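You operate a simulated robot arm through the tools that you are given. There is no shell and no other tool.

The job below is to be done with a simulated robot arm. You get a single attempt, and the scene is never put back.

Task
Move the shaker's cloudy bottle to the blue mat and shake its settled one at 180 rpm.
Fine: turn the dial back to 0 when DONE lights.

It is judged by the outcome, as a careful person would: the job done as asked, and still so three seconds after it is handed in. It fails if anything else is knocked over, pushed out of place, dropped, spilled or broken.

Robot
A 7-joint arm with a fingered hand, fixed in place. Base frame: the origin is at the foot of the arm, x ahead of it, y to its left, z up. Units: m, rad, N and s.
With the tool pointing down near the work surface it reaches from about 0.32 to 0.84 m from the base axis. Its first joint turns from -2.496 to 2.496 rad. Payload 3 kg.
The TCP is the grasp point between the finger pads, 0.026 m short of the fingertips. In the tool frame z runs along the fingers and y along their closing line. The gripper opens to 0.148 m. The gripper's body begins 0.073 m behind the TCP. The gripper is a hand of 3 fingers: y runs from the thumb to the fingers, the wrist lies at [0, 0, -0.229] in the tool frame, and closing takes about 1.5 s.
Orientation is told as [roll, pitch, yaw] about the base's x, y, z axes, in that order, counted from this pose: with the fingers straight down and closing along the base's y, the tool's x points along the base's -x, its y along +y and its z along -z.

Tools
- The arm moves only by the tool drive_tool. Its argument "deltas" is a list of rows, each a list of 7 numbers: the shift along the tool's x, y, z in units of 20 mm (1.0 is 20 mm), then the turn, a rotation vector about the tool's x, y, z in units of 6 degrees (1.0 is 6 degrees), then the opening, from 0 (shut) to 1 (fully open). In form: [[dx, dy, dz, wx, wy, wz, grip], ...]. A call has 1 to 20 rows; each row shifts and turns the commanded pose from where the row before left it, along the tool's axes as they then stand. A call with a number of a shift or a turn outside -1 to 1 is refused whole. A row lasts 0.2 s, in which the tool goes at most 0.05 m and 0.15 rad; a call with a longer step from one row to the next is refused whole, and so is a gripper value outside its range. A pose out of reach is approached as far as the arm can. The call stops where the force on the tool passes 40 N (or 10 N more than at its start, if that is more) or the arm is blocked; 0.2 s more then pass. The fingers move at their own pace (about 0.153 m/s each) and stop on an object; they squeeze with about 26 N. The grip force told is the motor's: it shows also when the fingers shut on nothing. Time passes only in rows, and 0.2 s behind the last, so rows that do not move let the fingers close. It gives the time, the measured TCP pose, the force on the tool (base axes), the opening and the grip force at its end, in the units of the frame above (readings bear some noise), with the torque about the TCP (base axes, N m) and any sound that the robot's microphone picked up.
- Cameras (640 x 400 px; columns grow to the right, rows downward): "scene" is fixed at [0.0494, 0.651, 1.4492]; the picture's right is [-0.65, -0.76, 0.00], its down [-0.24, 0.21, -0.95] and it looks along [0.72, -0.62, -0.32] (base axes); focal length 323 px, centre (320, 200). "wrist" rides on the gripper at [0.068, -0.039, -0.09] in the tool frame; the picture's right is [0.50, 0.87, 0.00], its down [-0.66, 0.38, -0.65] and it looks along [-0.57, 0.33, 0.76] (tool axes); focal length 222 px, centre (320, 200). There is no depth. A picture from a camera that has moved, and an enlarged one, comes with that camera's place and axes in the base frame and with its lens.
- camera(camera): a new picture of that camera. The clock stands still meanwhile.
- slide_trunk(by): slides the trunk up (or, below 0, down) by that many m; the arm rides with it, the base frame stays. It gives what a move gives, with no picture.
- grasp_type(shape): the hand has 3 fingers and takes this shape, open, in about a second: jaw (thumb against the fingers, like two jaws); tri (thumb and two fingers); tip (a fingertip pinch); poke (one finger out to press); point (the index stretched); flat (the hand flat); cup (the hand cupped); fist (a fist). The gripper value then closes the fingers along that shape, each until it touches; the sizes above hold for jaw. It gives what a move gives, with no picture.
- inspect(camera, box): a new picture of the part [left, top, right, bottom] of that camera's present view, enlarged. The clock stands still meanwhile.
- close_job(): hands the job in; it is judged then, once.

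Places have to be worked out from the pictures, the camera data and where the tool is seen. Open the gripper and draw the arm clear of the work before you hand the job in, unless the task says otherwise.

The tools are called after "Call:" as name(argument=value, ...) on one line, values as JSON. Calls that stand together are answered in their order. drive_tool: Moves the arm, as the interface text tells. Its arguments: {"type":"object","properties":{"deltas":{"type":"array"}},"required":["deltas"]} The other tools are called the same way: slide_trunk (by) slides the trunk up or down; grasp_type (shape) gives the hand a shape; camera (camera) takes a picture; inspect (camera, box) takes an enlarged picture of a part of a camera's view; close_job () hands the job in.

At the start:

```text
clock: 0.0
ee_pos: [0.8904, -0.1597, 1.3001]
tcp_rot: [-0.001, 0.0, 0.0]
force: [0.7, 0.7, -0.1]
moment: [0.01, 0.03, -0.01]
grip_width: 0.1478
grasp_force: 0.1
shape: jaw
trunk travel left (down, up): [-0.775, 0.115]
```

scene: 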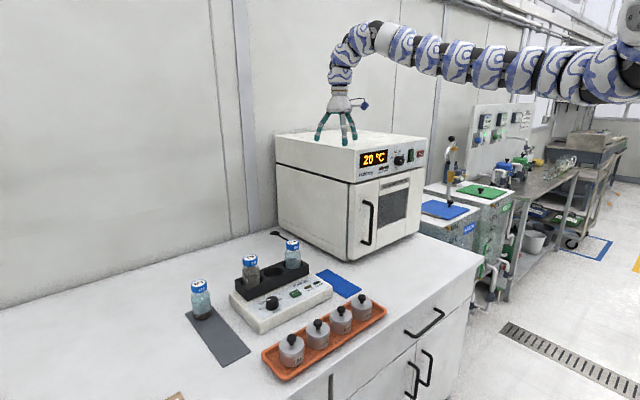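
wrist: 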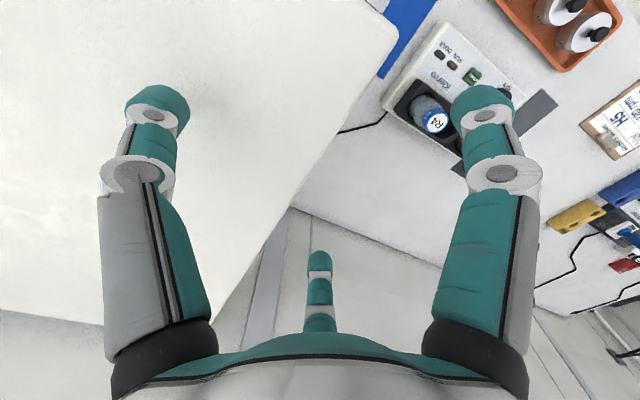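

I start by looking closer at the shaker and its surroundings from the scene camera.

Call:
inspect(camera="scene", box=[180, 220, 400, 358])

Call:
inspect(camera="scene", box=[220, 225, 340, 300])

Call:
inspect(camera="wrist", box=[360, 0, 640, 175])

```text
2.90 times, centred on (290, 289) of scene
camera zoom: at [0.0494, 0.651, 1.4492], right [-0.65, -0.76, 0.0], down [-0.24, 0.21, -0.95], along [0.72, -0.62, -0.32], focal length 935 px, centre (407, -58)
```

zoom: 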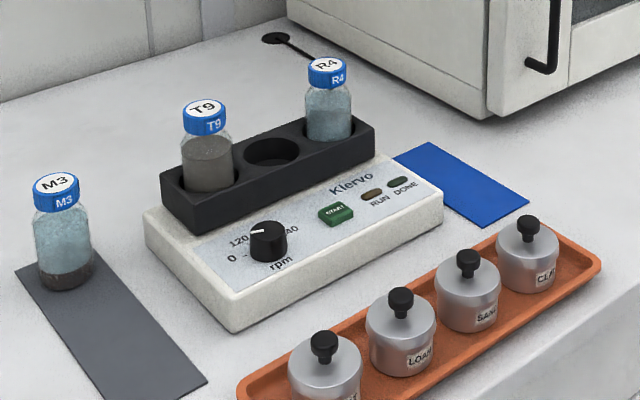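

```text
5.33 times, centred on (280, 262) of scene
camera zoom: at [0.0494, 0.651, 1.4492], right [-0.65, -0.76, 0.0], down [-0.24, 0.21, -0.95], along [0.72, -0.62, -0.32], focal length 1721 px, centre (533, -133)
```

zoom: 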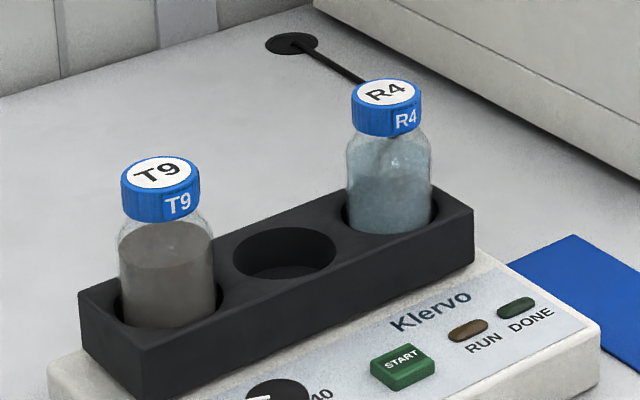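

```text
2.29 times, centred on (500, 88) of wrist
camera zoom: at [0.8224, -0.1982, 1.3912], right [-0.5, 0.87, 0.0], down [0.66, 0.38, 0.65], along [0.57, 0.33, -0.76], focal length 508 px, centre (-91, 457)
```

zoom: 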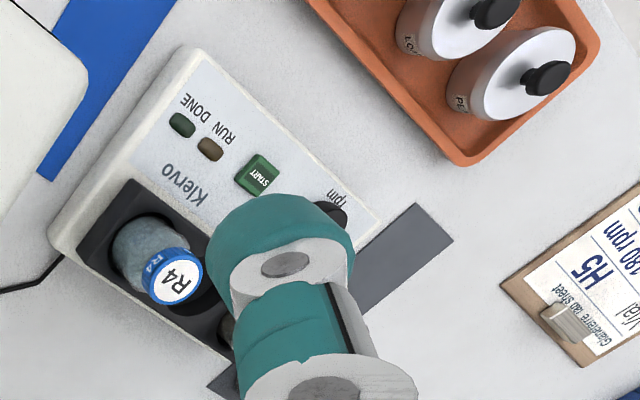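

The rack holds T9 (cloudy), an empty well and R4 (clear, with its bottom hidden). M3 stands on the grey mat and isn't the shaker's. I put the rack caps near (0.855, 0.08–0.24, 0.97) and START near (0.755, 0.146, 0.85). The hand is above the oven, so I first draw it back and to the left, staying high, for a better view.

Call:
drive_tool(deltas=[[0.8, 0.5, 0, 0, 0, 0, 1], [0.8, 0.5, 0, 0, 0, 0, 1], [0.8, 0.5, 0, 0, 0, 0, 1], [0.8, 0.5, 0, 0, 0, 0, 1], [0.8, 0.5, 0, 0, 0, 0, 1], [0.8, 0.5, 0, 0, 0, 0, 1], [0.8, 0.5, 0, 0, 0, 0, 1], [0.8, 0.5, 0, 0, 0, 0, 1], [0.8, 0.5, 0, 0, 0, 0, 1], [0.8, 0.5, 0, 0, 0, 0, 1], [0.8, 0.5, 0, 0, 0, 0, 1], [0.8, 0.5, 0, 0, 0, 0, 1], [0.8, 0.5, 0, 0, 0, 0, 1], [0.8, 0.5, 0, 0, 0, 0, 1], [0.8, 0.5, 0, 0, 0, 0, 1], [0.8, 0.5, 0, 0, 0, 0, 1]])

Call:
camera(camera="wrist")

Call:
camera(camera="scene")

```text
clock: 3.4
ee_pos: [0.8332, -0.1258, 1.3006]
tcp_rot: [0.0, 0.0, 0.001]
force: [-0.6, 0.2, -0.8]
moment: [-0.01, -0.01, -0.01]
grip_width: 0.1479
grasp_force: 0.1
shape: jaw
out of reach, approached as far as the arm can: row 4, 5, 6, 7, 8, 9, 10, 11, 12, 13, 14, 15, 16
trunk travel left (down, up): [-0.775, 0.115]
```

```text
taken
camera wrist: at [0.7654, -0.1623, 1.39], right [-0.5, 0.87, 0.0], down [0.66, 0.38, 0.65], along [0.57, 0.33, -0.76], focal length 222 px, centre (320, 200)
```

wrist: 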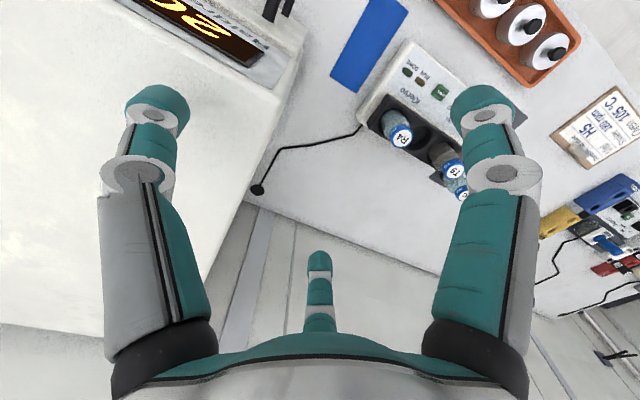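

```text
taken
```

scene: 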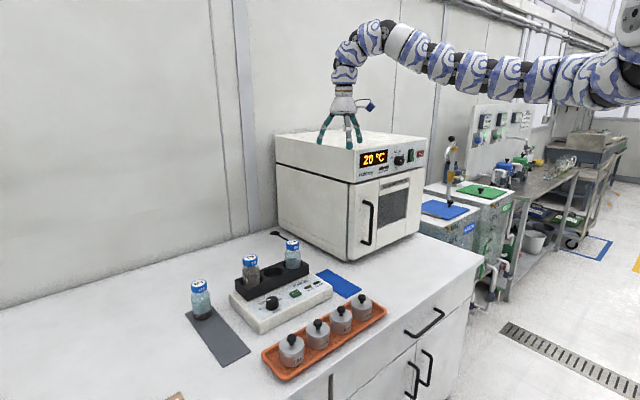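

The arm can't draw back further at this height, so I move sideways (+y) off the oven first. That also shows where the commanded pose now starts from.

Call:
drive_tool(deltas=[[0, 0.8, 0, 0, 0, 0, 1], [0, 0.8, 0, 0, 0, 0, 1]])

```text
clock: 4.0
ee_pos: [0.8339, -0.0933, 1.2982]
tcp_rot: [0.0, 0.001, -0.001]
force: [0.3, -0.2, 0.3]
moment: [0.01, 0.01, 0.0]
grip_width: 0.1477
grasp_force: 0.1
shape: jaw
trunk travel left (down, up): [-0.775, 0.115]
```

The commanded pose restarts from the measured one. I keep going in +y, clear of the oven.

Call:
drive_tool(deltas=[[0, 1, 0, 0, 0, 0, 1], [0, 1, 0, 0, 0, 0, 1], [0, 1, 0, 0, 0, 0, 1], [0, 1, 0, 0, 0, 0, 1], [0, 1, 0, 0, 0, 0, 1], [0, 1, 0, 0, 0, 0, 1], [0, 1, 0, 0, 0, 0, 1], [0, 1, 0, 0, 0, 0, 1], [0, 1, 0, 0, 0, 0, 1], [0, 1, 0, 0, 0, 0, 1]])

Call:
camera(camera="wrist")

Call:
camera(camera="scene")

```text
clock: 6.2
ee_pos: [0.8331, 0.1071, 1.2998]
tcp_rot: [0.0, -0.001, -0.002]
force: [0.4, 0.1, 0.5]
moment: [-0.01, 0.0, 0.0]
grip_width: 0.1478
grasp_force: 0.0
shape: jaw
trunk travel left (down, up): [-0.775, 0.115]
```

```text
taken
camera wrist: at [0.7658, 0.069, 1.3903], right [-0.5, 0.87, 0.0], down [0.66, 0.38, 0.65], along [0.57, 0.33, -0.76], focal length 222 px, centre (320, 200)
```

wrist: 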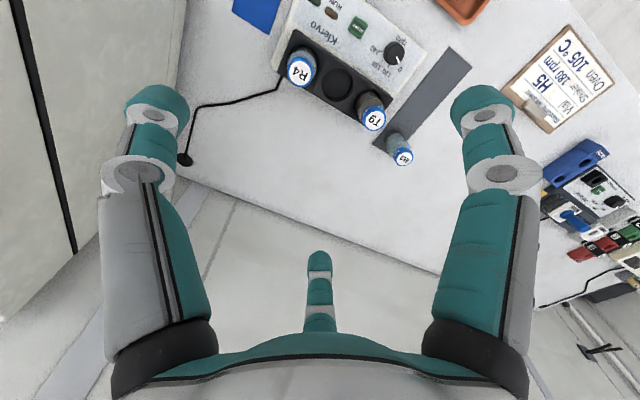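

```text
taken
```

scene: 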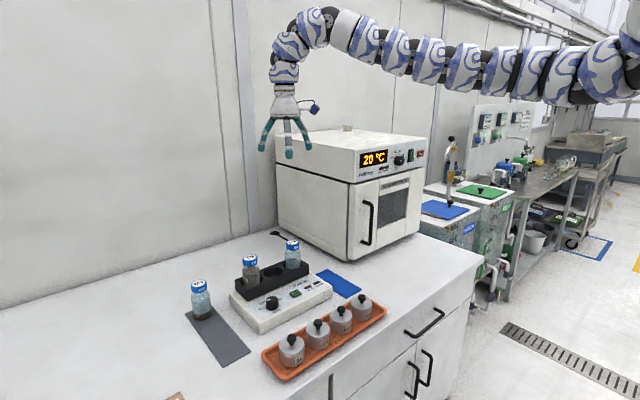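

Call:
inspect(camera="wrist", box=[260, 0, 460, 180])

Call:
inspect(camera="wrist", box=[480, 20, 640, 150])

```text
2.22 times, centred on (360, 90) of wrist
camera zoom: at [0.7658, 0.069, 1.3903], right [-0.5, 0.87, 0.0], down [0.66, 0.38, 0.65], along [0.57, 0.33, -0.76], focal length 494 px, centre (231, 444)
```

zoom: 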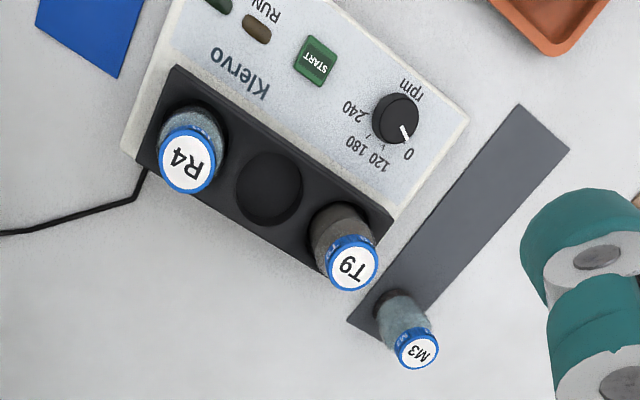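

```text
3.08 times, centred on (560, 85) of wrist
camera zoom: at [0.7658, 0.069, 1.3903], right [-0.5, 0.87, 0.0], down [0.66, 0.38, 0.65], along [0.57, 0.33, -0.76], focal length 684 px, centre (-418, 554)
```

zoom: 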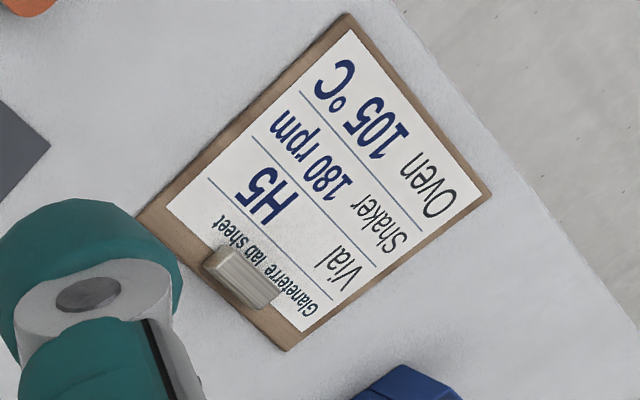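

The rack runs along y at x≈0.852, with T9 at (0.852, 0.239, top 0.969) and R4 at y≈0.08. The dial is at (0.751, 0.234), marked 0/120/180/240 clockwise, and the blue mat is centred near (0.772, -0.045). I move above T9 while still high, then slide the trunk down part of the way.

Call:
drive_tool(deltas=[[-0.13, 0.95, 0, 0, 0, 0, 1], [-0.13, 0.95, 0, 0, 0, 0, 1], [-0.13, 0.95, 0, 0, 0, 0, 1], [-0.13, 0.95, 0, 0, 0, 0, 1], [-0.13, 0.95, 0, 0, 0, 0, 1], [-0.13, 0.95, 0, 0, 0, 0, 1], [-0.13, 0.95, 0, 0, 0, 0, 1]])

Call:
slide_trunk(by=-0.2)

Call:
camera(camera="wrist")

Call:
camera(camera="scene")

```text
clock: 7.8
ee_pos: [0.8482, 0.2235, 1.2992]
tcp_rot: [0.0, -0.001, 0.001]
force: [-0.9, 1.0, -0.5]
moment: [-0.03, -0.02, 0.01]
grip_width: 0.1479
grasp_force: 0.0
shape: jaw
out of reach, approached as far as the arm can: row 7
trunk travel left (down, up): [-0.775, 0.115]
```

```text
clock: 10.0
ee_pos: [0.8493, 0.221, 1.0995]
tcp_rot: [0.0, 0.001, 0.0]
force: [0.1, 0.4, -0.2]
moment: [0.03, -0.03, 0.03]
grip_width: 0.1479
grasp_force: 0.1
shape: jaw
trunk travel left (down, up): [-0.575, 0.315]
```

```text
taken
camera wrist: at [0.7811, 0.1831, 1.1894], right [-0.5, 0.87, 0.0], down [0.66, 0.38, 0.65], along [0.57, 0.33, -0.76], focal length 222 px, centre (320, 200)
```

wrist: 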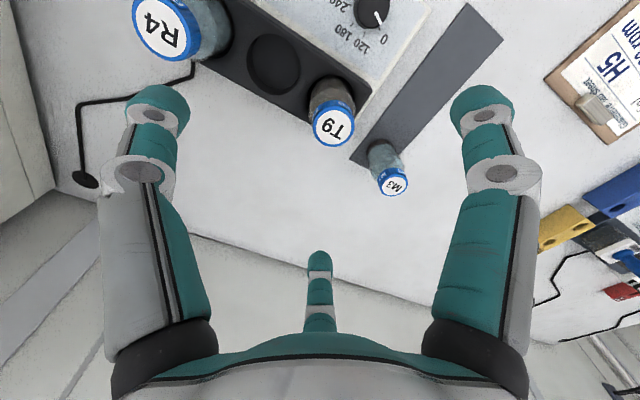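

```text
taken
```

scene: 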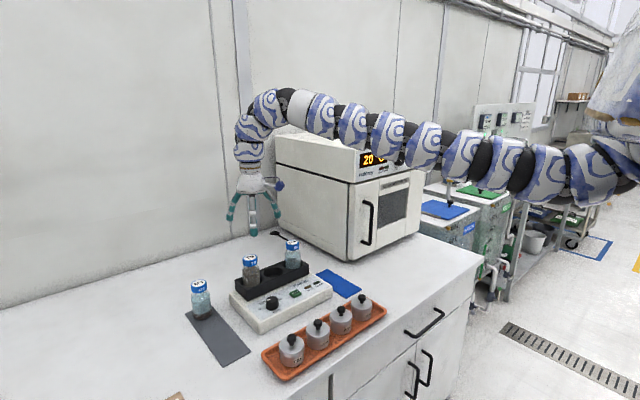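

T9's cap comes out at (0.854, 0.241). The three open fingers sit at about 120° (thumb toward −y), which suits a round bottle. I lower to just above the cap and correct x and y.

Call:
drive_tool(deltas=[[-0.02, 0.0, 0.9, 0, 0, 0, 1], [-0.05, 0.2, 0.9, 0, 0, 0, 1], [-0.05, 0.25, 0.8, 0, 0, 0, 1], [-0.05, 0.25, 0.7, 0, 0, 0, 1], [-0.05, 0.25, 0.7, 0, 0, 0, 1], [0, 0, 0, 0, 0, 0, 1]])

Call:
camera(camera="wrist")

Call:
inspect(camera="scene", box=[180, 180, 340, 320])

```text
clock: 11.4
ee_pos: [0.844, 0.2278, 1.0267]
tcp_rot: [0.0, 0.002, 0.0]
force: [0.1, -0.3, -0.7]
moment: [-0.06, 0.0, 0.0]
grip_width: 0.1479
grasp_force: 0.1
shape: jaw
out of reach, approached as far as the arm can: row 3, 5
trunk travel left (down, up): [-0.575, 0.315]
```

```text
taken
camera wrist: at [0.7762, 0.19, 1.1171], right [-0.5, 0.87, 0.0], down [0.66, 0.38, 0.65], along [0.57, 0.33, -0.76], focal length 222 px, centre (320, 200)
```

wrist: 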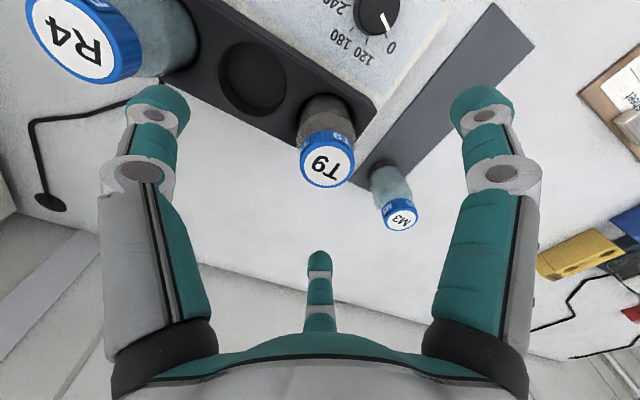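

```text
2.86 times, centred on (260, 250) of scene
camera zoom: at [0.0494, 0.651, 1.4492], right [-0.65, -0.76, 0.0], down [-0.24, 0.21, -0.95], along [0.72, -0.62, -0.32], focal length 922 px, centre (491, 57)
```

zoom: 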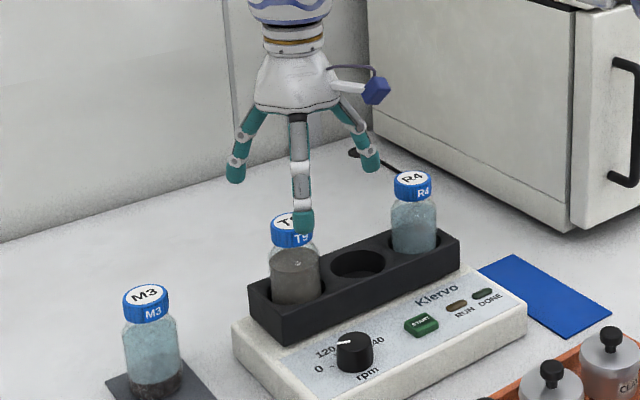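

At this arm height the reach falls about 15 mm short. I raise the arm relative to the trunk to find where the reach is longer.

Call:
drive_tool(deltas=[[0, 0, -1, 0, 0, 0, 1], [0, 0, -1, 0, 0, 0, 1], [0, 0, -1, 0, 0, 0, 1], [0, 0, -1, 0, 0, 0, 1], [0, 0, -1, 0, 0, 0, 1], [0, 0, -1, 0, 0, 0, 1], [0, 0, -1, 0, 0, 0, 1], [0, 0, -1, 0, 0, 0, 1], [-0.2, 0.3, 0, 0, 0, 0, 1], [-0.2, 0.3, 0, 0, 0, 0, 1]])

```text
clock: 13.6
ee_pos: [0.833, 0.2233, 1.1843]
tcp_rot: [0.001, -0.001, -0.001]
force: [-0.6, 0.3, 0.2]
moment: [0.02, 0.02, -0.01]
grip_width: 0.1479
grasp_force: 0.1
shape: jaw
out of reach, approached as far as the arm can: row 6, 8, 9, 10
trunk travel left (down, up): [-0.575, 0.315]
```

The reach peaks around a relative height of 1.27 and is still a few mm short. I come back down to that height and turn the hand's yaw toward the arm's azimuth, which may lengthen the reach.

Call:
drive_tool(deltas=[[0, 0, 1, 0, 0, -1, 1], [0, 0, 1, 0, 0, -1, 1], [0, 0, 1, 0, 0, -1, 1], [0, 0, 1, 0, 0, -1, 1], [0, 0, 1, 0, 0, 0, 1], [-0.7, 0.7, 0, 0, 0, 0, 1], [-0.7, 0.7, 0, 0, 0, 0, 1]])

```text
clock: 15.2
ee_pos: [0.8344, 0.2476, 1.0852]
tcp_rot: [-0.004, -0.004, 0.419]
force: [-0.8, 0.4, 0.5]
moment: [-0.07, -0.05, 0.02]
grip_width: 0.1479
grasp_force: 0.1
shape: jaw
out of reach, approached as far as the arm can: row 7
trunk travel left (down, up): [-0.575, 0.315]
```

A yaw of +24° gives no gain, so I try the other way (about −18°) and push outward again. If that fails I'll use a slight tilt.

Call:
drive_tool(deltas=[[0, 0, 0, 0, 0, 1, 1], [0, 0, 0, 0, 0, 1, 1], [0, 0, 0, 0, 0, 1, 1], [0, 0, 0, 0, 0, 1, 1], [0, 0, 0, 0, 0, 1, 1], [0, 0, 0, 0, 0, 1, 1], [0, 0, 0, 0, 0, 1, 1], [-1, 0, 0, 0, 0, 0, 1], [-1, 0, 0, 0, 0, 0, 1]])

```text
clock: 17.2
ee_pos: [0.8342, 0.2447, 1.0844]
tcp_rot: [0.0, 0.001, -0.313]
force: [-0.4, 0.3, -0.4]
moment: [-0.03, -0.01, -0.03]
grip_width: 0.1477
grasp_force: 0.0
shape: jaw
out of reach, approached as far as the arm can: row 8, 9
trunk travel left (down, up): [-0.575, 0.315]
```

Yaw makes no difference. I return to yaw 0 and tilt the hand about 6° so the fingers lean outward, then step to T9's x/y while still high.

Call:
drive_tool(deltas=[[0, 0, 0, 0, 0, -1, 1], [0, 0, 0, 0, 0, -1, 1], [0, 0, 0, 0, 0, -1, 1], [0, 0, 0, 0, -1, 0, 1], [-0.25, -0.06, 0.02, 0, 0, 0, 1], [-0.25, -0.06, 0.02, 0, 0, 0, 1], [-0.25, -0.06, 0.02, 0, 0, 0, 1], [-0.2, -0.06, 0.02, 0, 0, 0, 1], [0, 0, 0, 0, 0, 0, 1]])

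Call:
camera(camera="wrist")

```text
clock: 19.2
ee_pos: [0.8522, 0.2403, 1.0838]
tcp_rot: [0.0, -0.106, 0.0]
force: [-0.3, -0.7, 0.5]
moment: [0.0, -0.05, 0.0]
grip_width: 0.1478
grasp_force: 0.1
shape: jaw
trunk travel left (down, up): [-0.575, 0.315]
```

```text
taken
camera wrist: at [0.7756, 0.2031, 1.167], right [-0.5, 0.87, -0.05], down [0.58, 0.38, 0.72], along [0.64, 0.33, -0.69], focal length 222 px, centre (320, 200)
```

wrist: 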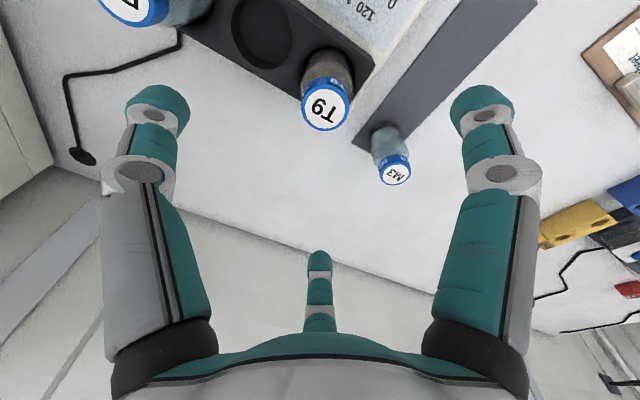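

T9 is now within reach: the TCP is at (0.852, 0.240) and the cap at about (0.853, 0.241). I lower with the trunk, straight down, stopping with the fingertips around the cap, and check.

Call:
slide_trunk(by=-0.1)

Call:
camera(camera="wrist")

Call:
inspect(camera="scene", box=[180, 180, 340, 320])

```text
clock: 20.5
ee_pos: [0.8532, 0.24, 0.9849]
tcp_rot: [0.001, -0.105, 0.0]
force: [0.4, 0.7, 0.2]
moment: [-0.02, 0.0, -0.03]
grip_width: 0.1479
grasp_force: 0.1
shape: jaw
trunk travel left (down, up): [-0.475, 0.415]
```

```text
taken
camera wrist: at [0.7756, 0.203, 1.0671], right [-0.5, 0.87, -0.05], down [0.58, 0.38, 0.72], along [0.64, 0.33, -0.69], focal length 222 px, centre (320, 200)
```

wrist: 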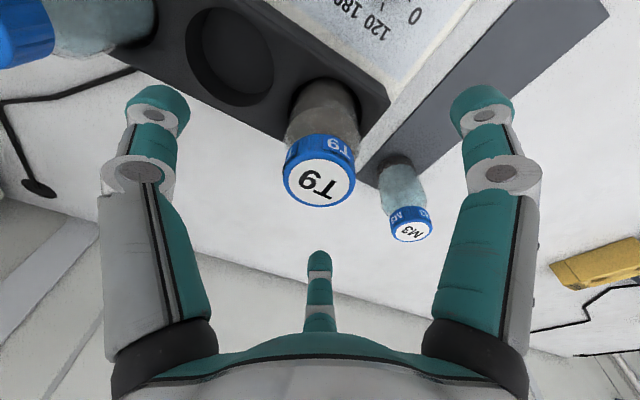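

```text
2.86 times, centred on (260, 250) of scene
camera zoom: at [0.0494, 0.651, 1.4492], right [-0.65, -0.76, 0.0], down [-0.24, 0.21, -0.95], along [0.72, -0.62, -0.32], focal length 922 px, centre (491, 57)
```

zoom: 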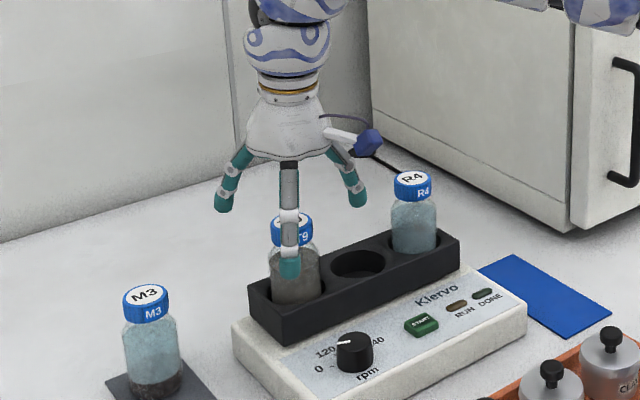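

The alignment is good, within about 2 mm. The rack top is at about 0.885, so I lower by 0.057, which puts the TCP at about 0.928 with the fingertips just above the rack.

Call:
slide_trunk(by=-0.057)

Call:
camera(camera="wrist")

Call:
inspect(camera="scene", box=[180, 180, 340, 320])

```text
clock: 21.5
ee_pos: [0.8526, 0.2406, 0.9281]
tcp_rot: [0.0, -0.105, -0.001]
force: [-0.3, 0.0, 0.0]
moment: [-0.01, -0.02, 0.0]
grip_width: 0.1479
grasp_force: 0.3
shape: jaw
trunk travel left (down, up): [-0.418, 0.472]
```

```text
taken
camera wrist: at [0.7756, 0.203, 1.0102], right [-0.5, 0.87, -0.05], down [0.58, 0.38, 0.72], along [0.64, 0.33, -0.69], focal length 222 px, centre (320, 200)
```

wrist: 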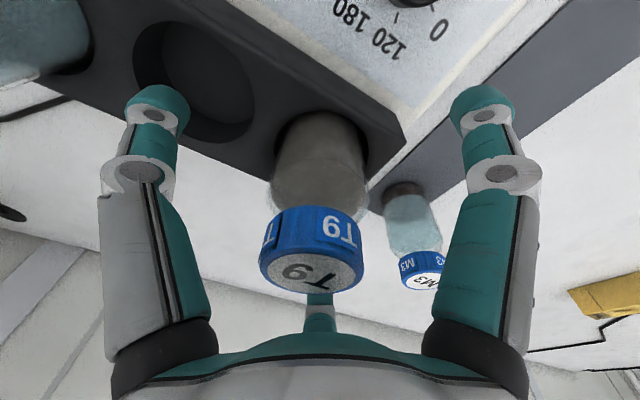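

```text
2.86 times, centred on (260, 250) of scene
camera zoom: at [0.0494, 0.651, 1.4492], right [-0.65, -0.76, 0.0], down [-0.24, 0.21, -0.95], along [0.72, -0.62, -0.32], focal length 922 px, centre (491, 57)
```

zoom: 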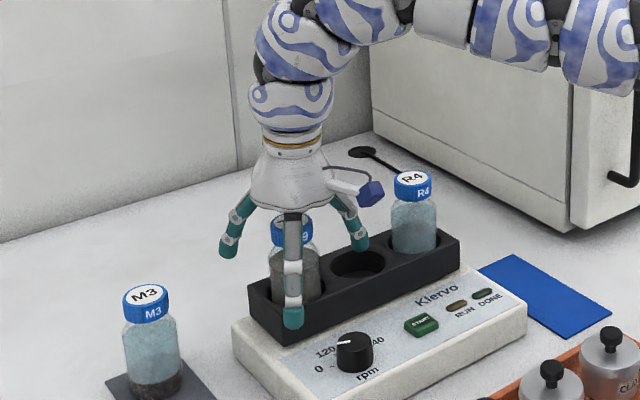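

The bottle sits centred between the three fingers, so I close on it.

Call:
drive_tool(deltas=[[0, 0, 0, 0, 0, 0, 0.6], [0, 0, 0, 0, 0, 0, 0.4], [0, 0, 0, 0, 0, 0, 0.3], [0, 0, 0, 0, 0, 0, 0.2], [0, 0, 0, 0, 0, 0, 0.1], [0, 0, 0, 0, 0, 0, 0], [0, 0, 0, 0, 0, 0, 0], [0, 0, 0, 0, 0, 0, 0], [0, 0, 0, 0, 0, 0, 0], [0, 0, 0, 0, 0, 0, 0]])

Call:
camera(camera="wrist")

Call:
inspect(camera="scene", box=[180, 180, 340, 320])

```text
clock: 23.7
ee_pos: [0.853, 0.2411, 0.9272]
tcp_rot: [0.001, -0.105, -0.001]
force: [-0.9, 0.6, 0.3]
moment: [0.01, 0.04, -0.04]
grip_width: 0.049
grasp_force: 26.3
shape: jaw
trunk travel left (down, up): [-0.418, 0.472]
```

```text
taken
camera wrist: at [0.7758, 0.203, 1.0099], right [-0.5, 0.87, -0.05], down [0.58, 0.38, 0.72], along [0.64, 0.33, -0.69], focal length 222 px, centre (320, 200)
```

wrist: 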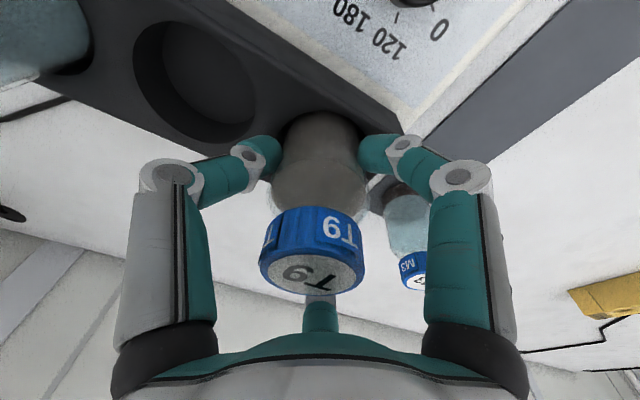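

```text
2.86 times, centred on (260, 250) of scene
camera zoom: at [0.0494, 0.651, 1.4492], right [-0.65, -0.76, 0.0], down [-0.24, 0.21, -0.95], along [0.72, -0.62, -0.32], focal length 922 px, centre (491, 57)
```

zoom: 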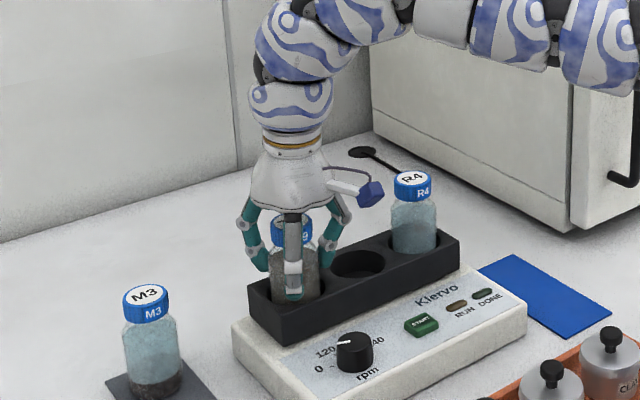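

The grip holds at 49 mm and 26 N with the bottle still upright. I lift it straight out with the trunk.

Call:
slide_trunk(by=0.15)

Call:
camera(camera="wrist")

Call:
inspect(camera="scene", box=[180, 160, 340, 300])

```text
clock: 25.4
ee_pos: [0.853, 0.2408, 1.076]
tcp_rot: [0.001, -0.105, -0.001]
force: [0.8, 0.6, -2.9]
moment: [0.0, 0.02, -0.03]
grip_width: 0.049
grasp_force: 25.8
shape: jaw
trunk travel left (down, up): [-0.568, 0.322]
```

```text
taken
camera wrist: at [0.776, 0.2031, 1.1596], right [-0.5, 0.87, -0.05], down [0.58, 0.38, 0.72], along [0.64, 0.33, -0.69], focal length 222 px, centre (320, 200)
```

wrist: 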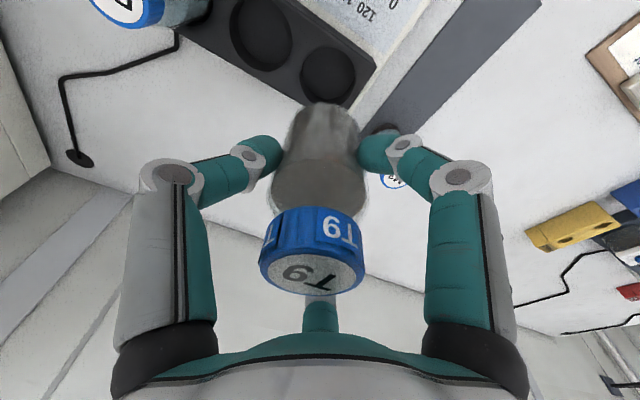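

```text
2.86 times, centred on (260, 230) of scene
camera zoom: at [0.0494, 0.651, 1.4492], right [-0.65, -0.76, 0.0], down [-0.24, 0.21, -0.95], along [0.72, -0.62, -0.32], focal length 922 px, centre (491, 114)
```

zoom: 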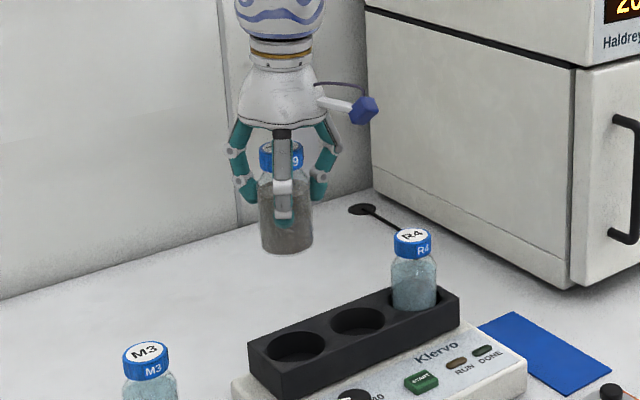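

T9 is held upright, with its base at about 1.01, well above the other bottles. I raise the trunk for arm room, then carry the bottle across toward the blue mat while lowering with the arm.

Call:
slide_trunk(by=0.15)

Call:
drive_tool(deltas=[[0.1, -0.9, 0.45, 0, 0, 0, 0], [0.1, -0.9, 0.45, 0, 0, 0, 0], [0.25, -0.9, 0.45, 0, 0, 0, 0], [0.25, -0.9, 0.45, 0, 0, 0, 0], [0.25, -0.9, 0.45, 0, 0, 0, 0], [0.25, -0.9, 0.45, 0, 0, 0, 0], [0.25, -0.9, 0.45, 0, 0, 0, 0], [0.25, -0.9, 0.45, 0, 0, 0, 0], [0.25, -0.9, 0.45, 0, 0, 0, 0], [0.25, -0.9, 0.45, 0, 0, 0, 0], [0.25, -0.9, 0.45, 0, 0, 0, 0], [0.25, -0.9, 0.45, 0, 0, 0, 0], [0.25, -0.9, 0.45, 0, 0, 0, 0], [0.25, -0.9, 0.45, 0, 0, 0, 0], [0.25, -0.9, 0.45, 0, 0, 0, 0], [0.25, -0.9, 0.45, 0, 0, 0, 0]])

```text
clock: 27.2
ee_pos: [0.8521, 0.2416, 1.2259]
tcp_rot: [0.0, -0.105, 0.0]
force: [-0.1, -0.5, -3.1]
moment: [0.01, -0.01, 0.0]
grip_width: 0.0491
grasp_force: 26.4
shape: jaw
trunk travel left (down, up): [-0.718, 0.172]
```

```text
clock: 30.6
ee_pos: [0.7926, -0.0472, 1.0742]
tcp_rot: [-0.001, -0.104, 0.002]
force: [-0.2, 0.1, -2.2]
moment: [0.0, 0.0, 0.01]
grip_width: 0.0487
grasp_force: 26.4
shape: jaw
trunk travel left (down, up): [-0.718, 0.172]
```

Call:
camera(camera="wrist")

Call:
camera(camera="scene")

```text
taken
camera wrist: at [0.7167, -0.0846, 1.1578], right [-0.5, 0.87, -0.05], down [0.58, 0.38, 0.72], along [0.64, 0.33, -0.69], focal length 222 px, centre (320, 200)
```

wrist: 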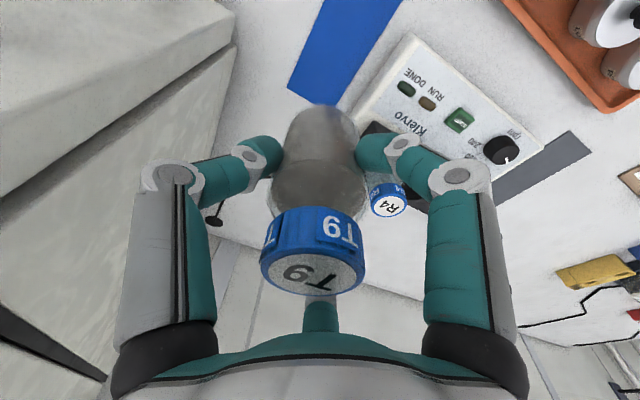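

```text
taken
```

scene: 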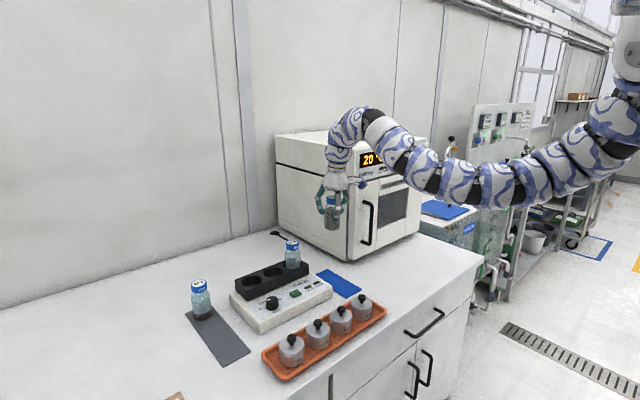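

The mat spans y≈−0.082…−0.006 and x≈0.687…0.858. I move to (0.772, −0.046) and lower to about 0.90, roughly 3 cm above contact.

Call:
drive_tool(deltas=[[0.193, 0.01, 0.855, 0, 0, 0, 0], [0.193, 0.01, 0.855, 0, 0, 0, 0], [0.193, 0.01, 0.855, 0, 0, 0, 0], [0.193, 0.01, 0.855, 0, 0, 0, 0], [0.193, 0.01, 0.855, 0, 0, 0, 0], [0.193, 0.01, 0.855, 0, 0, 0, 0], [0.193, 0.01, 0.855, 0, 0, 0, 0], [0.193, 0.01, 0.855, 0, 0, 0, 0], [0.193, 0.01, 0.855, 0, 0, 0, 0], [0.193, 0.01, 0.855, 0, 0, 0, 0], [0, 0, 0, 0, 0, 0, 0]])

Call:
camera(camera="wrist")

Call:
inspect(camera="scene", box=[260, 180, 420, 320])

```text
clock: 33.0
ee_pos: [0.7718, -0.0452, 0.901]
tcp_rot: [0.0, -0.105, -0.001]
force: [0.6, -0.7, -2.8]
moment: [0.01, 0.03, -0.02]
grip_width: 0.0486
grasp_force: 26.7
shape: jaw
trunk travel left (down, up): [-0.718, 0.172]
```

```text
taken
camera wrist: at [0.6948, -0.0838, 0.9848], right [-0.5, 0.87, -0.05], down [0.58, 0.38, 0.72], along [0.64, 0.33, -0.69], focal length 222 px, centre (320, 200)
```

wrist: 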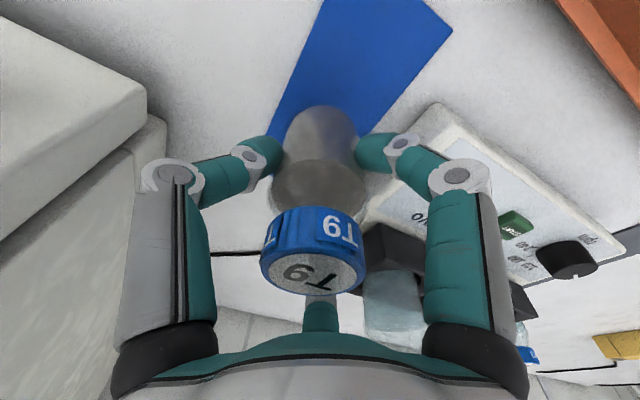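

```text
2.86 times, centred on (340, 250) of scene
camera zoom: at [0.0494, 0.651, 1.4492], right [-0.65, -0.76, 0.0], down [-0.24, 0.21, -0.95], along [0.72, -0.62, -0.32], focal length 922 px, centre (263, 57)
```

zoom: 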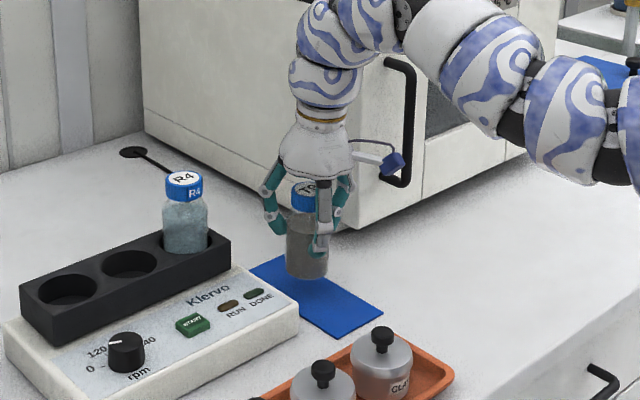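

The bottle hangs upright over the middle of the mat. I lower slowly to about 0.873 and watch the force.

Call:
drive_tool(deltas=[[0.037, 0, 0.35, 0, 0, 0, 0], [0.037, 0, 0.35, 0, 0, 0, 0], [0.037, 0, 0.35, 0, 0, 0, 0], [0.037, 0, 0.3, 0, 0, 0, 0], [0, 0, 0, 0, 0, 0, 0]])

Call:
inspect(camera="scene", box=[280, 220, 380, 300])

```text
clock: 34.2
ee_pos: [0.772, -0.0454, 0.8727]
tcp_rot: [-0.001, -0.107, 0.001]
force: [-0.2, 0.3, -2.9]
moment: [0.01, 0.02, -0.01]
grip_width: 0.0487
grasp_force: 25.9
shape: jaw
trunk travel left (down, up): [-0.718, 0.172]
```

```text
5.00 times, centred on (330, 260) of scene
camera zoom: at [0.0494, 0.651, 1.4492], right [-0.65, -0.76, 0.0], down [-0.24, 0.21, -0.95], along [0.72, -0.62, -0.32], focal length 1614 px, centre (270, -100)
```

zoom: 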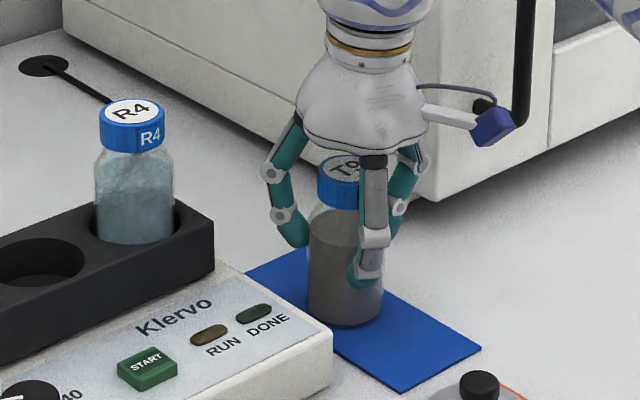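

Not in contact yet (still −2.9 N of bottle weight). I step down in 1–2 mm increments.

Call:
drive_tool(deltas=[[0.005, 0, 0.05, 0, 0, 0, 0], [0.005, 0, 0.05, 0, 0, 0, 0], [0, 0, 0, 0, 0, 0, 0]])

```text
clock: 35.0
ee_pos: [0.7721, -0.0463, 0.8725]
tcp_rot: [-0.001, -0.106, 0.0]
force: [0.9, -0.3, 2.5]
moment: [-0.05, 0.1, 0.02]
grip_width: 0.0489
grasp_force: 25.6
shape: jaw
trunk travel left (down, up): [-0.718, 0.172]
```

The force has gone from −2.9 to +2.5 N, so the bottle is standing on the mat. I open the fingers partway to release it.

Call:
drive_tool(deltas=[[0, 0, 0, 0, 0, 0, 0.36], [0, 0, 0, 0, 0, 0, 0.42], [0, 0, 0, 0, 0, 0, 0.5], [0, 0, 0, 0, 0, 0, 0.6], [0, 0, 0, 0, 0, 0, 0.7], [0, 0, 0, 0, 0, 0, 0.75], [0, 0, 0, 0, 0, 0, 0.75], [0, 0, 0, 0, 0, 0, 0.75]])

Call:
camera(camera="wrist")

Call:
inspect(camera="scene", box=[280, 220, 380, 300])

```text
clock: 36.8
ee_pos: [0.772, -0.0453, 0.873]
tcp_rot: [-0.001, -0.105, -0.001]
force: [1.0, 0.1, 0.1]
moment: [-0.01, 0.04, -0.03]
grip_width: 0.1105
grasp_force: 0.2
shape: jaw
trunk travel left (down, up): [-0.718, 0.172]
```

```text
taken
camera wrist: at [0.6954, -0.0828, 0.9554], right [-0.5, 0.87, -0.05], down [0.58, 0.38, 0.72], along [0.64, 0.33, -0.69], focal length 222 px, centre (320, 200)
```

wrist: 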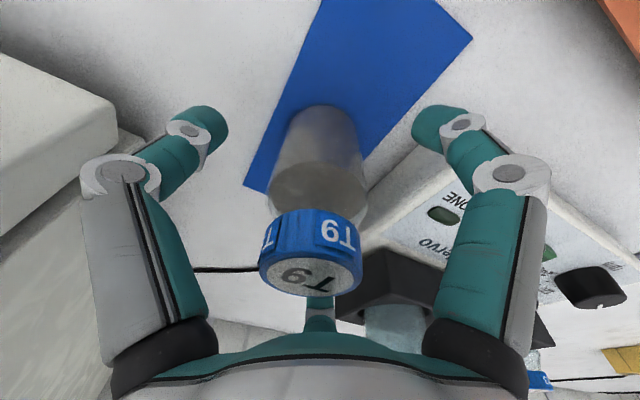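

```text
5.00 times, centred on (330, 260) of scene
camera zoom: at [0.0494, 0.651, 1.4492], right [-0.65, -0.76, 0.0], down [-0.24, 0.21, -0.95], along [0.72, -0.62, -0.32], focal length 1614 px, centre (270, -100)
```

zoom: 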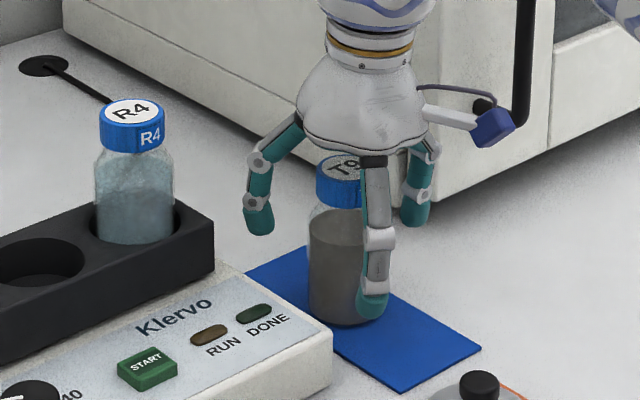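

T9 stands upright on the blue mat and is free of the fingers. I retreat straight up with the trunk.

Call:
slide_trunk(by=0.15)

Call:
inspect(camera="scene", box=[220, 220, 380, 320])

```text
clock: 38.5
ee_pos: [0.7729, -0.0442, 1.0218]
tcp_rot: [0.001, -0.106, 0.002]
force: [1.1, 0.6, -0.1]
moment: [-0.03, 0.05, 0.01]
grip_width: 0.1107
grasp_force: 0.0
shape: jaw
trunk travel left (down, up): [-0.868, 0.022]
```

```text
4.00 times, centred on (300, 270) of scene
camera zoom: at [0.0494, 0.651, 1.4492], right [-0.65, -0.76, 0.0], down [-0.24, 0.21, -0.95], along [0.72, -0.62, -0.32], focal length 1291 px, centre (400, -80)
```

zoom: 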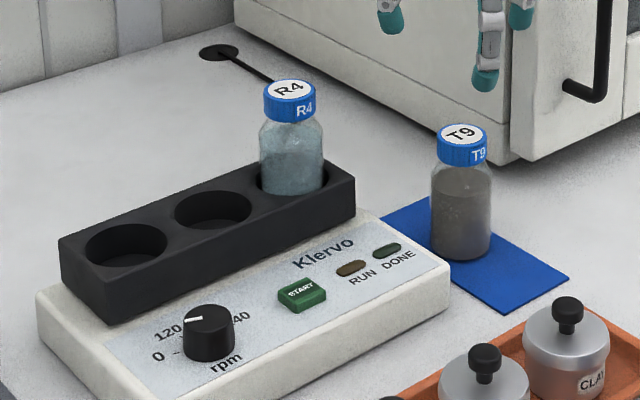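

T9 is placed cleanly. Next I level the hand and move across above the dial at about (0.751, 0.234) for a close look.

Call:
drive_tool(deltas=[[0, 0, 0, 0, 1, 0, 0.75], [0.072, 0.93, 0, 0, 0, 0, 0.75], [0.072, 0.93, 0, 0, 0, 0, 0.75], [0.072, 0.93, 0, 0, 0, 0, 0.75], [0.072, 0.93, 0, 0, 0, 0, 0.75], [0.072, 0.93, 0, 0, 0, 0, 0.75], [0.072, 0.93, 0, 0, 0, 0, 0.75], [0.072, 0.93, 0, 0, 0, 0, 0.75], [0.072, 0.93, 0, 0, 0, 0, 0.75], [0.072, 0.93, 0, 0, 0, 0, 0.75], [0.072, 0.93, 0, 0, 0, 0, 0.75], [0.072, 0.93, 0, 0, 0, 0, 0.75], [0.072, 0.93, 0, 0, 0, 0, 0.75], [0.072, 0.93, 0, 0, 0, 0, 0.75], [0.072, 0.93, 0, 0, 0, 0, 0.75], [0.072, 0.93, 0, 0, 0, 0, 0.75], [0, 0, 0, 0, 0, 0, 0.75]])

Call:
camera(camera="wrist")

Call:
camera(camera="scene")

```text
clock: 42.1
ee_pos: [0.752, 0.2314, 1.0224]
tcp_rot: [-0.001, 0.0, -0.002]
force: [0.4, 0.1, -0.4]
moment: [-0.01, -0.01, 0.01]
grip_width: 0.1109
grasp_force: 0.0
shape: jaw
trunk travel left (down, up): [-0.868, 0.022]
```

```text
taken
camera wrist: at [0.684, 0.1941, 1.1129], right [-0.5, 0.87, 0.0], down [0.66, 0.38, 0.65], along [0.57, 0.33, -0.76], focal length 222 px, centre (320, 200)
```

wrist: 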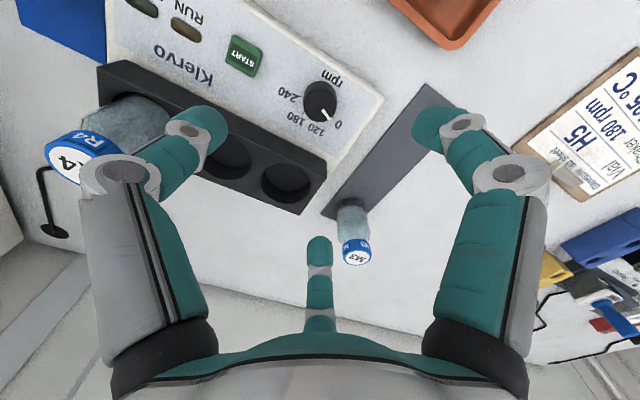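

```text
taken
```

scene: 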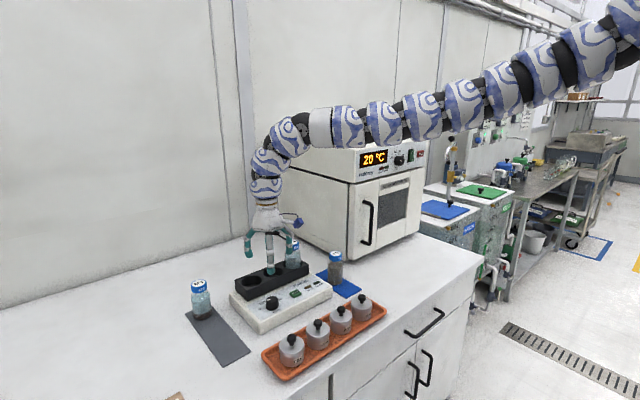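

Call:
inspect(camera="wrist", box=[260, 50, 380, 150])

Call:
inspect(camera="scene", box=[230, 270, 330, 333])

```text
4.00 times, centred on (320, 100) of wrist
camera zoom: at [0.684, 0.1941, 1.1129], right [-0.5, 0.87, 0.0], down [0.66, 0.38, 0.65], along [0.57, 0.33, -0.76], focal length 888 px, centre (320, 600)
```

zoom: 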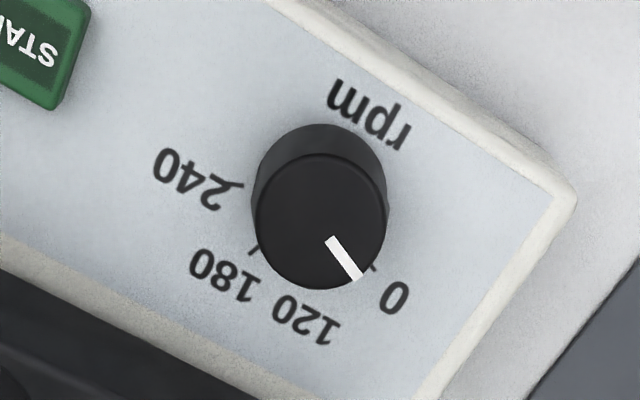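

```text
6.35 times, centred on (280, 302) of scene
camera zoom: at [0.0494, 0.651, 1.4492], right [-0.65, -0.76, 0.0], down [-0.24, 0.21, -0.95], along [0.72, -0.62, -0.32], focal length 2049 px, centre (574, -444)
```

zoom: 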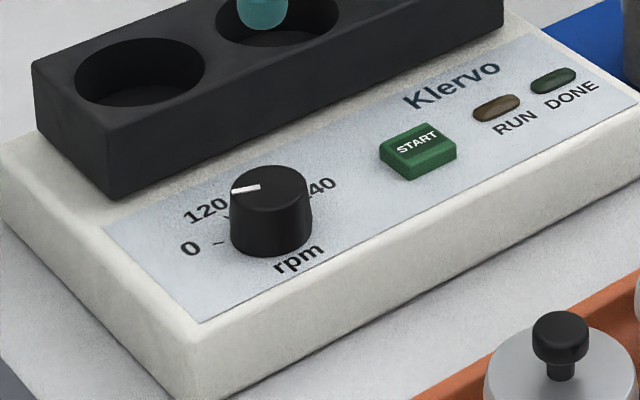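

The knob's centre is at (0.751, 0.233), with its top at z≈0.871 and a radius of about 17 mm. The pointer is at 0 (azimuth ≈65°) and the 180 tick is at about −22°, so 180 is roughly 87° clockwise. I set a +44° yaw, partly close the hand, and check where the fingertips sit.

Call:
drive_tool(deltas=[[0, 0, 0, 0, 0, -1, 0.7], [0, 0, 0, 0, 0, -1, 0.6], [0, 0, 0, 0, 0, -1, 0.5], [0, 0, 0, 0, 0, -1, 0.4], [0, 0, 0, 0, 0, -1, 0.4], [0, 0, 0, 0, 0, -1, 0.4], [0, 0, 0, 0, 0, -1, 0.4], [0, 0, 0, 0, 0, -0.33, 0.4], [0, 0, 0, 0, 0, 0, 0.4]])

Call:
camera(camera="wrist")

Call:
inspect(camera="scene", box=[220, 200, 340, 320])

```text
clock: 44.1
ee_pos: [0.7524, 0.2343, 1.0226]
tcp_rot: [-0.002, 0.0, 0.768]
force: [-0.8, -0.1, 0.4]
moment: [0.02, -0.03, 0.0]
grip_width: 0.0598
grasp_force: 0.1
shape: jaw
trunk travel left (down, up): [-0.868, 0.022]
```

```text
taken
camera wrist: at [0.7298, 0.1608, 1.1127], right [-0.96, 0.28, 0.0], down [0.21, 0.73, 0.65], along [0.18, 0.63, -0.76], focal length 222 px, centre (320, 200)
```

wrist: 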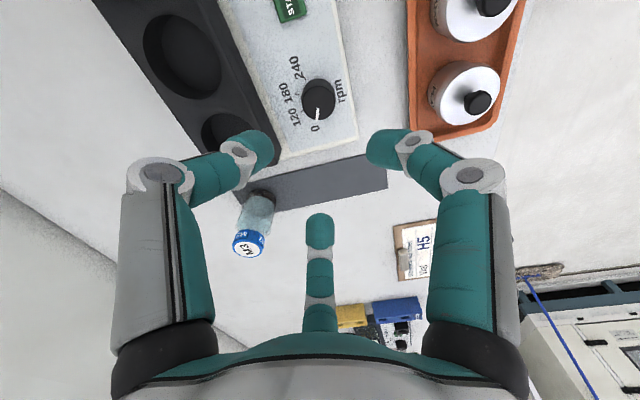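

```text
3.33 times, centred on (280, 260) of scene
camera zoom: at [0.0494, 0.651, 1.4492], right [-0.65, -0.76, 0.0], down [-0.24, 0.21, -0.95], along [0.72, -0.62, -0.32], focal length 1076 px, centre (453, 0)
```

zoom: 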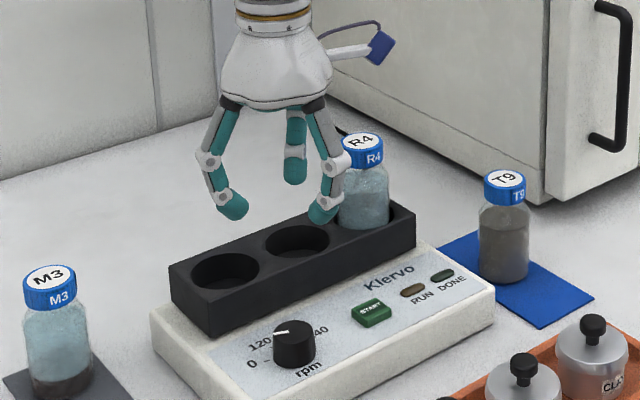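

The fingertips hang about 27 mm below the TCP. I turn another 30°, to about 74° yaw, so no finger sweeps toward the rack during the turn. Then I lower by trunk until the tips are just above the panel.

Call:
drive_tool(deltas=[[0.1, 0, 0, 0, 0, -1, 0.4], [0, 0, 0, 0, 0, -1, 0.4], [0, 0, 0, 0, 0, -1, 0.4], [0, 0, 0, 0, 0, -1, 0.4], [0, 0, 0, 0, 0, -1, 0.4], [0, 0, 0, 0, 0, 0, 0.4]])

Call:
slide_trunk(by=-0.1)

Call:
camera(camera="wrist")

Call:
inspect(camera="scene", box=[220, 230, 340, 330])

```text
clock: 45.5
ee_pos: [0.7496, 0.2309, 1.022]
tcp_rot: [-0.001, 0.0, 1.292]
force: [-0.3, -0.5, 0.0]
moment: [0.04, -0.01, 0.01]
grip_width: 0.0593
grasp_force: 0.1
shape: jaw
trunk travel left (down, up): [-0.868, 0.022]
```

```text
clock: 46.9
ee_pos: [0.7495, 0.2325, 0.9219]
tcp_rot: [0.0, 0.0, 1.29]
force: [0.9, 0.2, 0.1]
moment: [-0.04, -0.01, 0.03]
grip_width: 0.0596
grasp_force: 0.0
shape: jaw
trunk travel left (down, up): [-0.768, 0.122]
```

```text
taken
camera wrist: at [0.7681, 0.1579, 1.0132], right [-0.97, -0.24, 0.0], down [-0.18, 0.73, 0.65], along [-0.16, 0.63, -0.76], focal length 222 px, centre (320, 200)
```

wrist: 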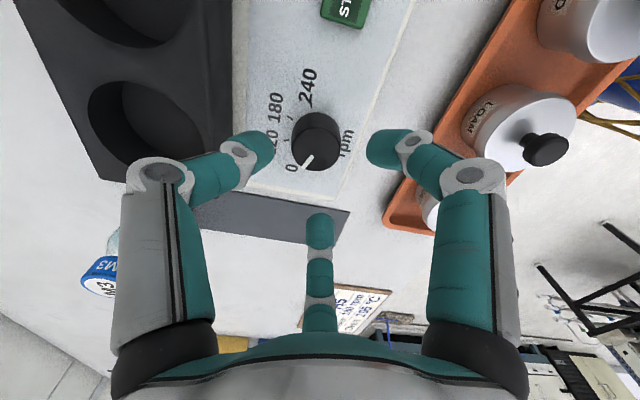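

```text
4.00 times, centred on (280, 280) of scene
camera zoom: at [0.0494, 0.651, 1.4492], right [-0.65, -0.76, 0.0], down [-0.24, 0.21, -0.95], along [0.72, -0.62, -0.32], focal length 1291 px, centre (480, -120)
```

zoom: 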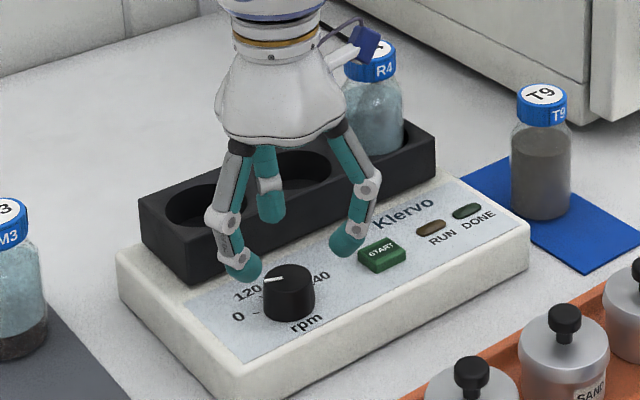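

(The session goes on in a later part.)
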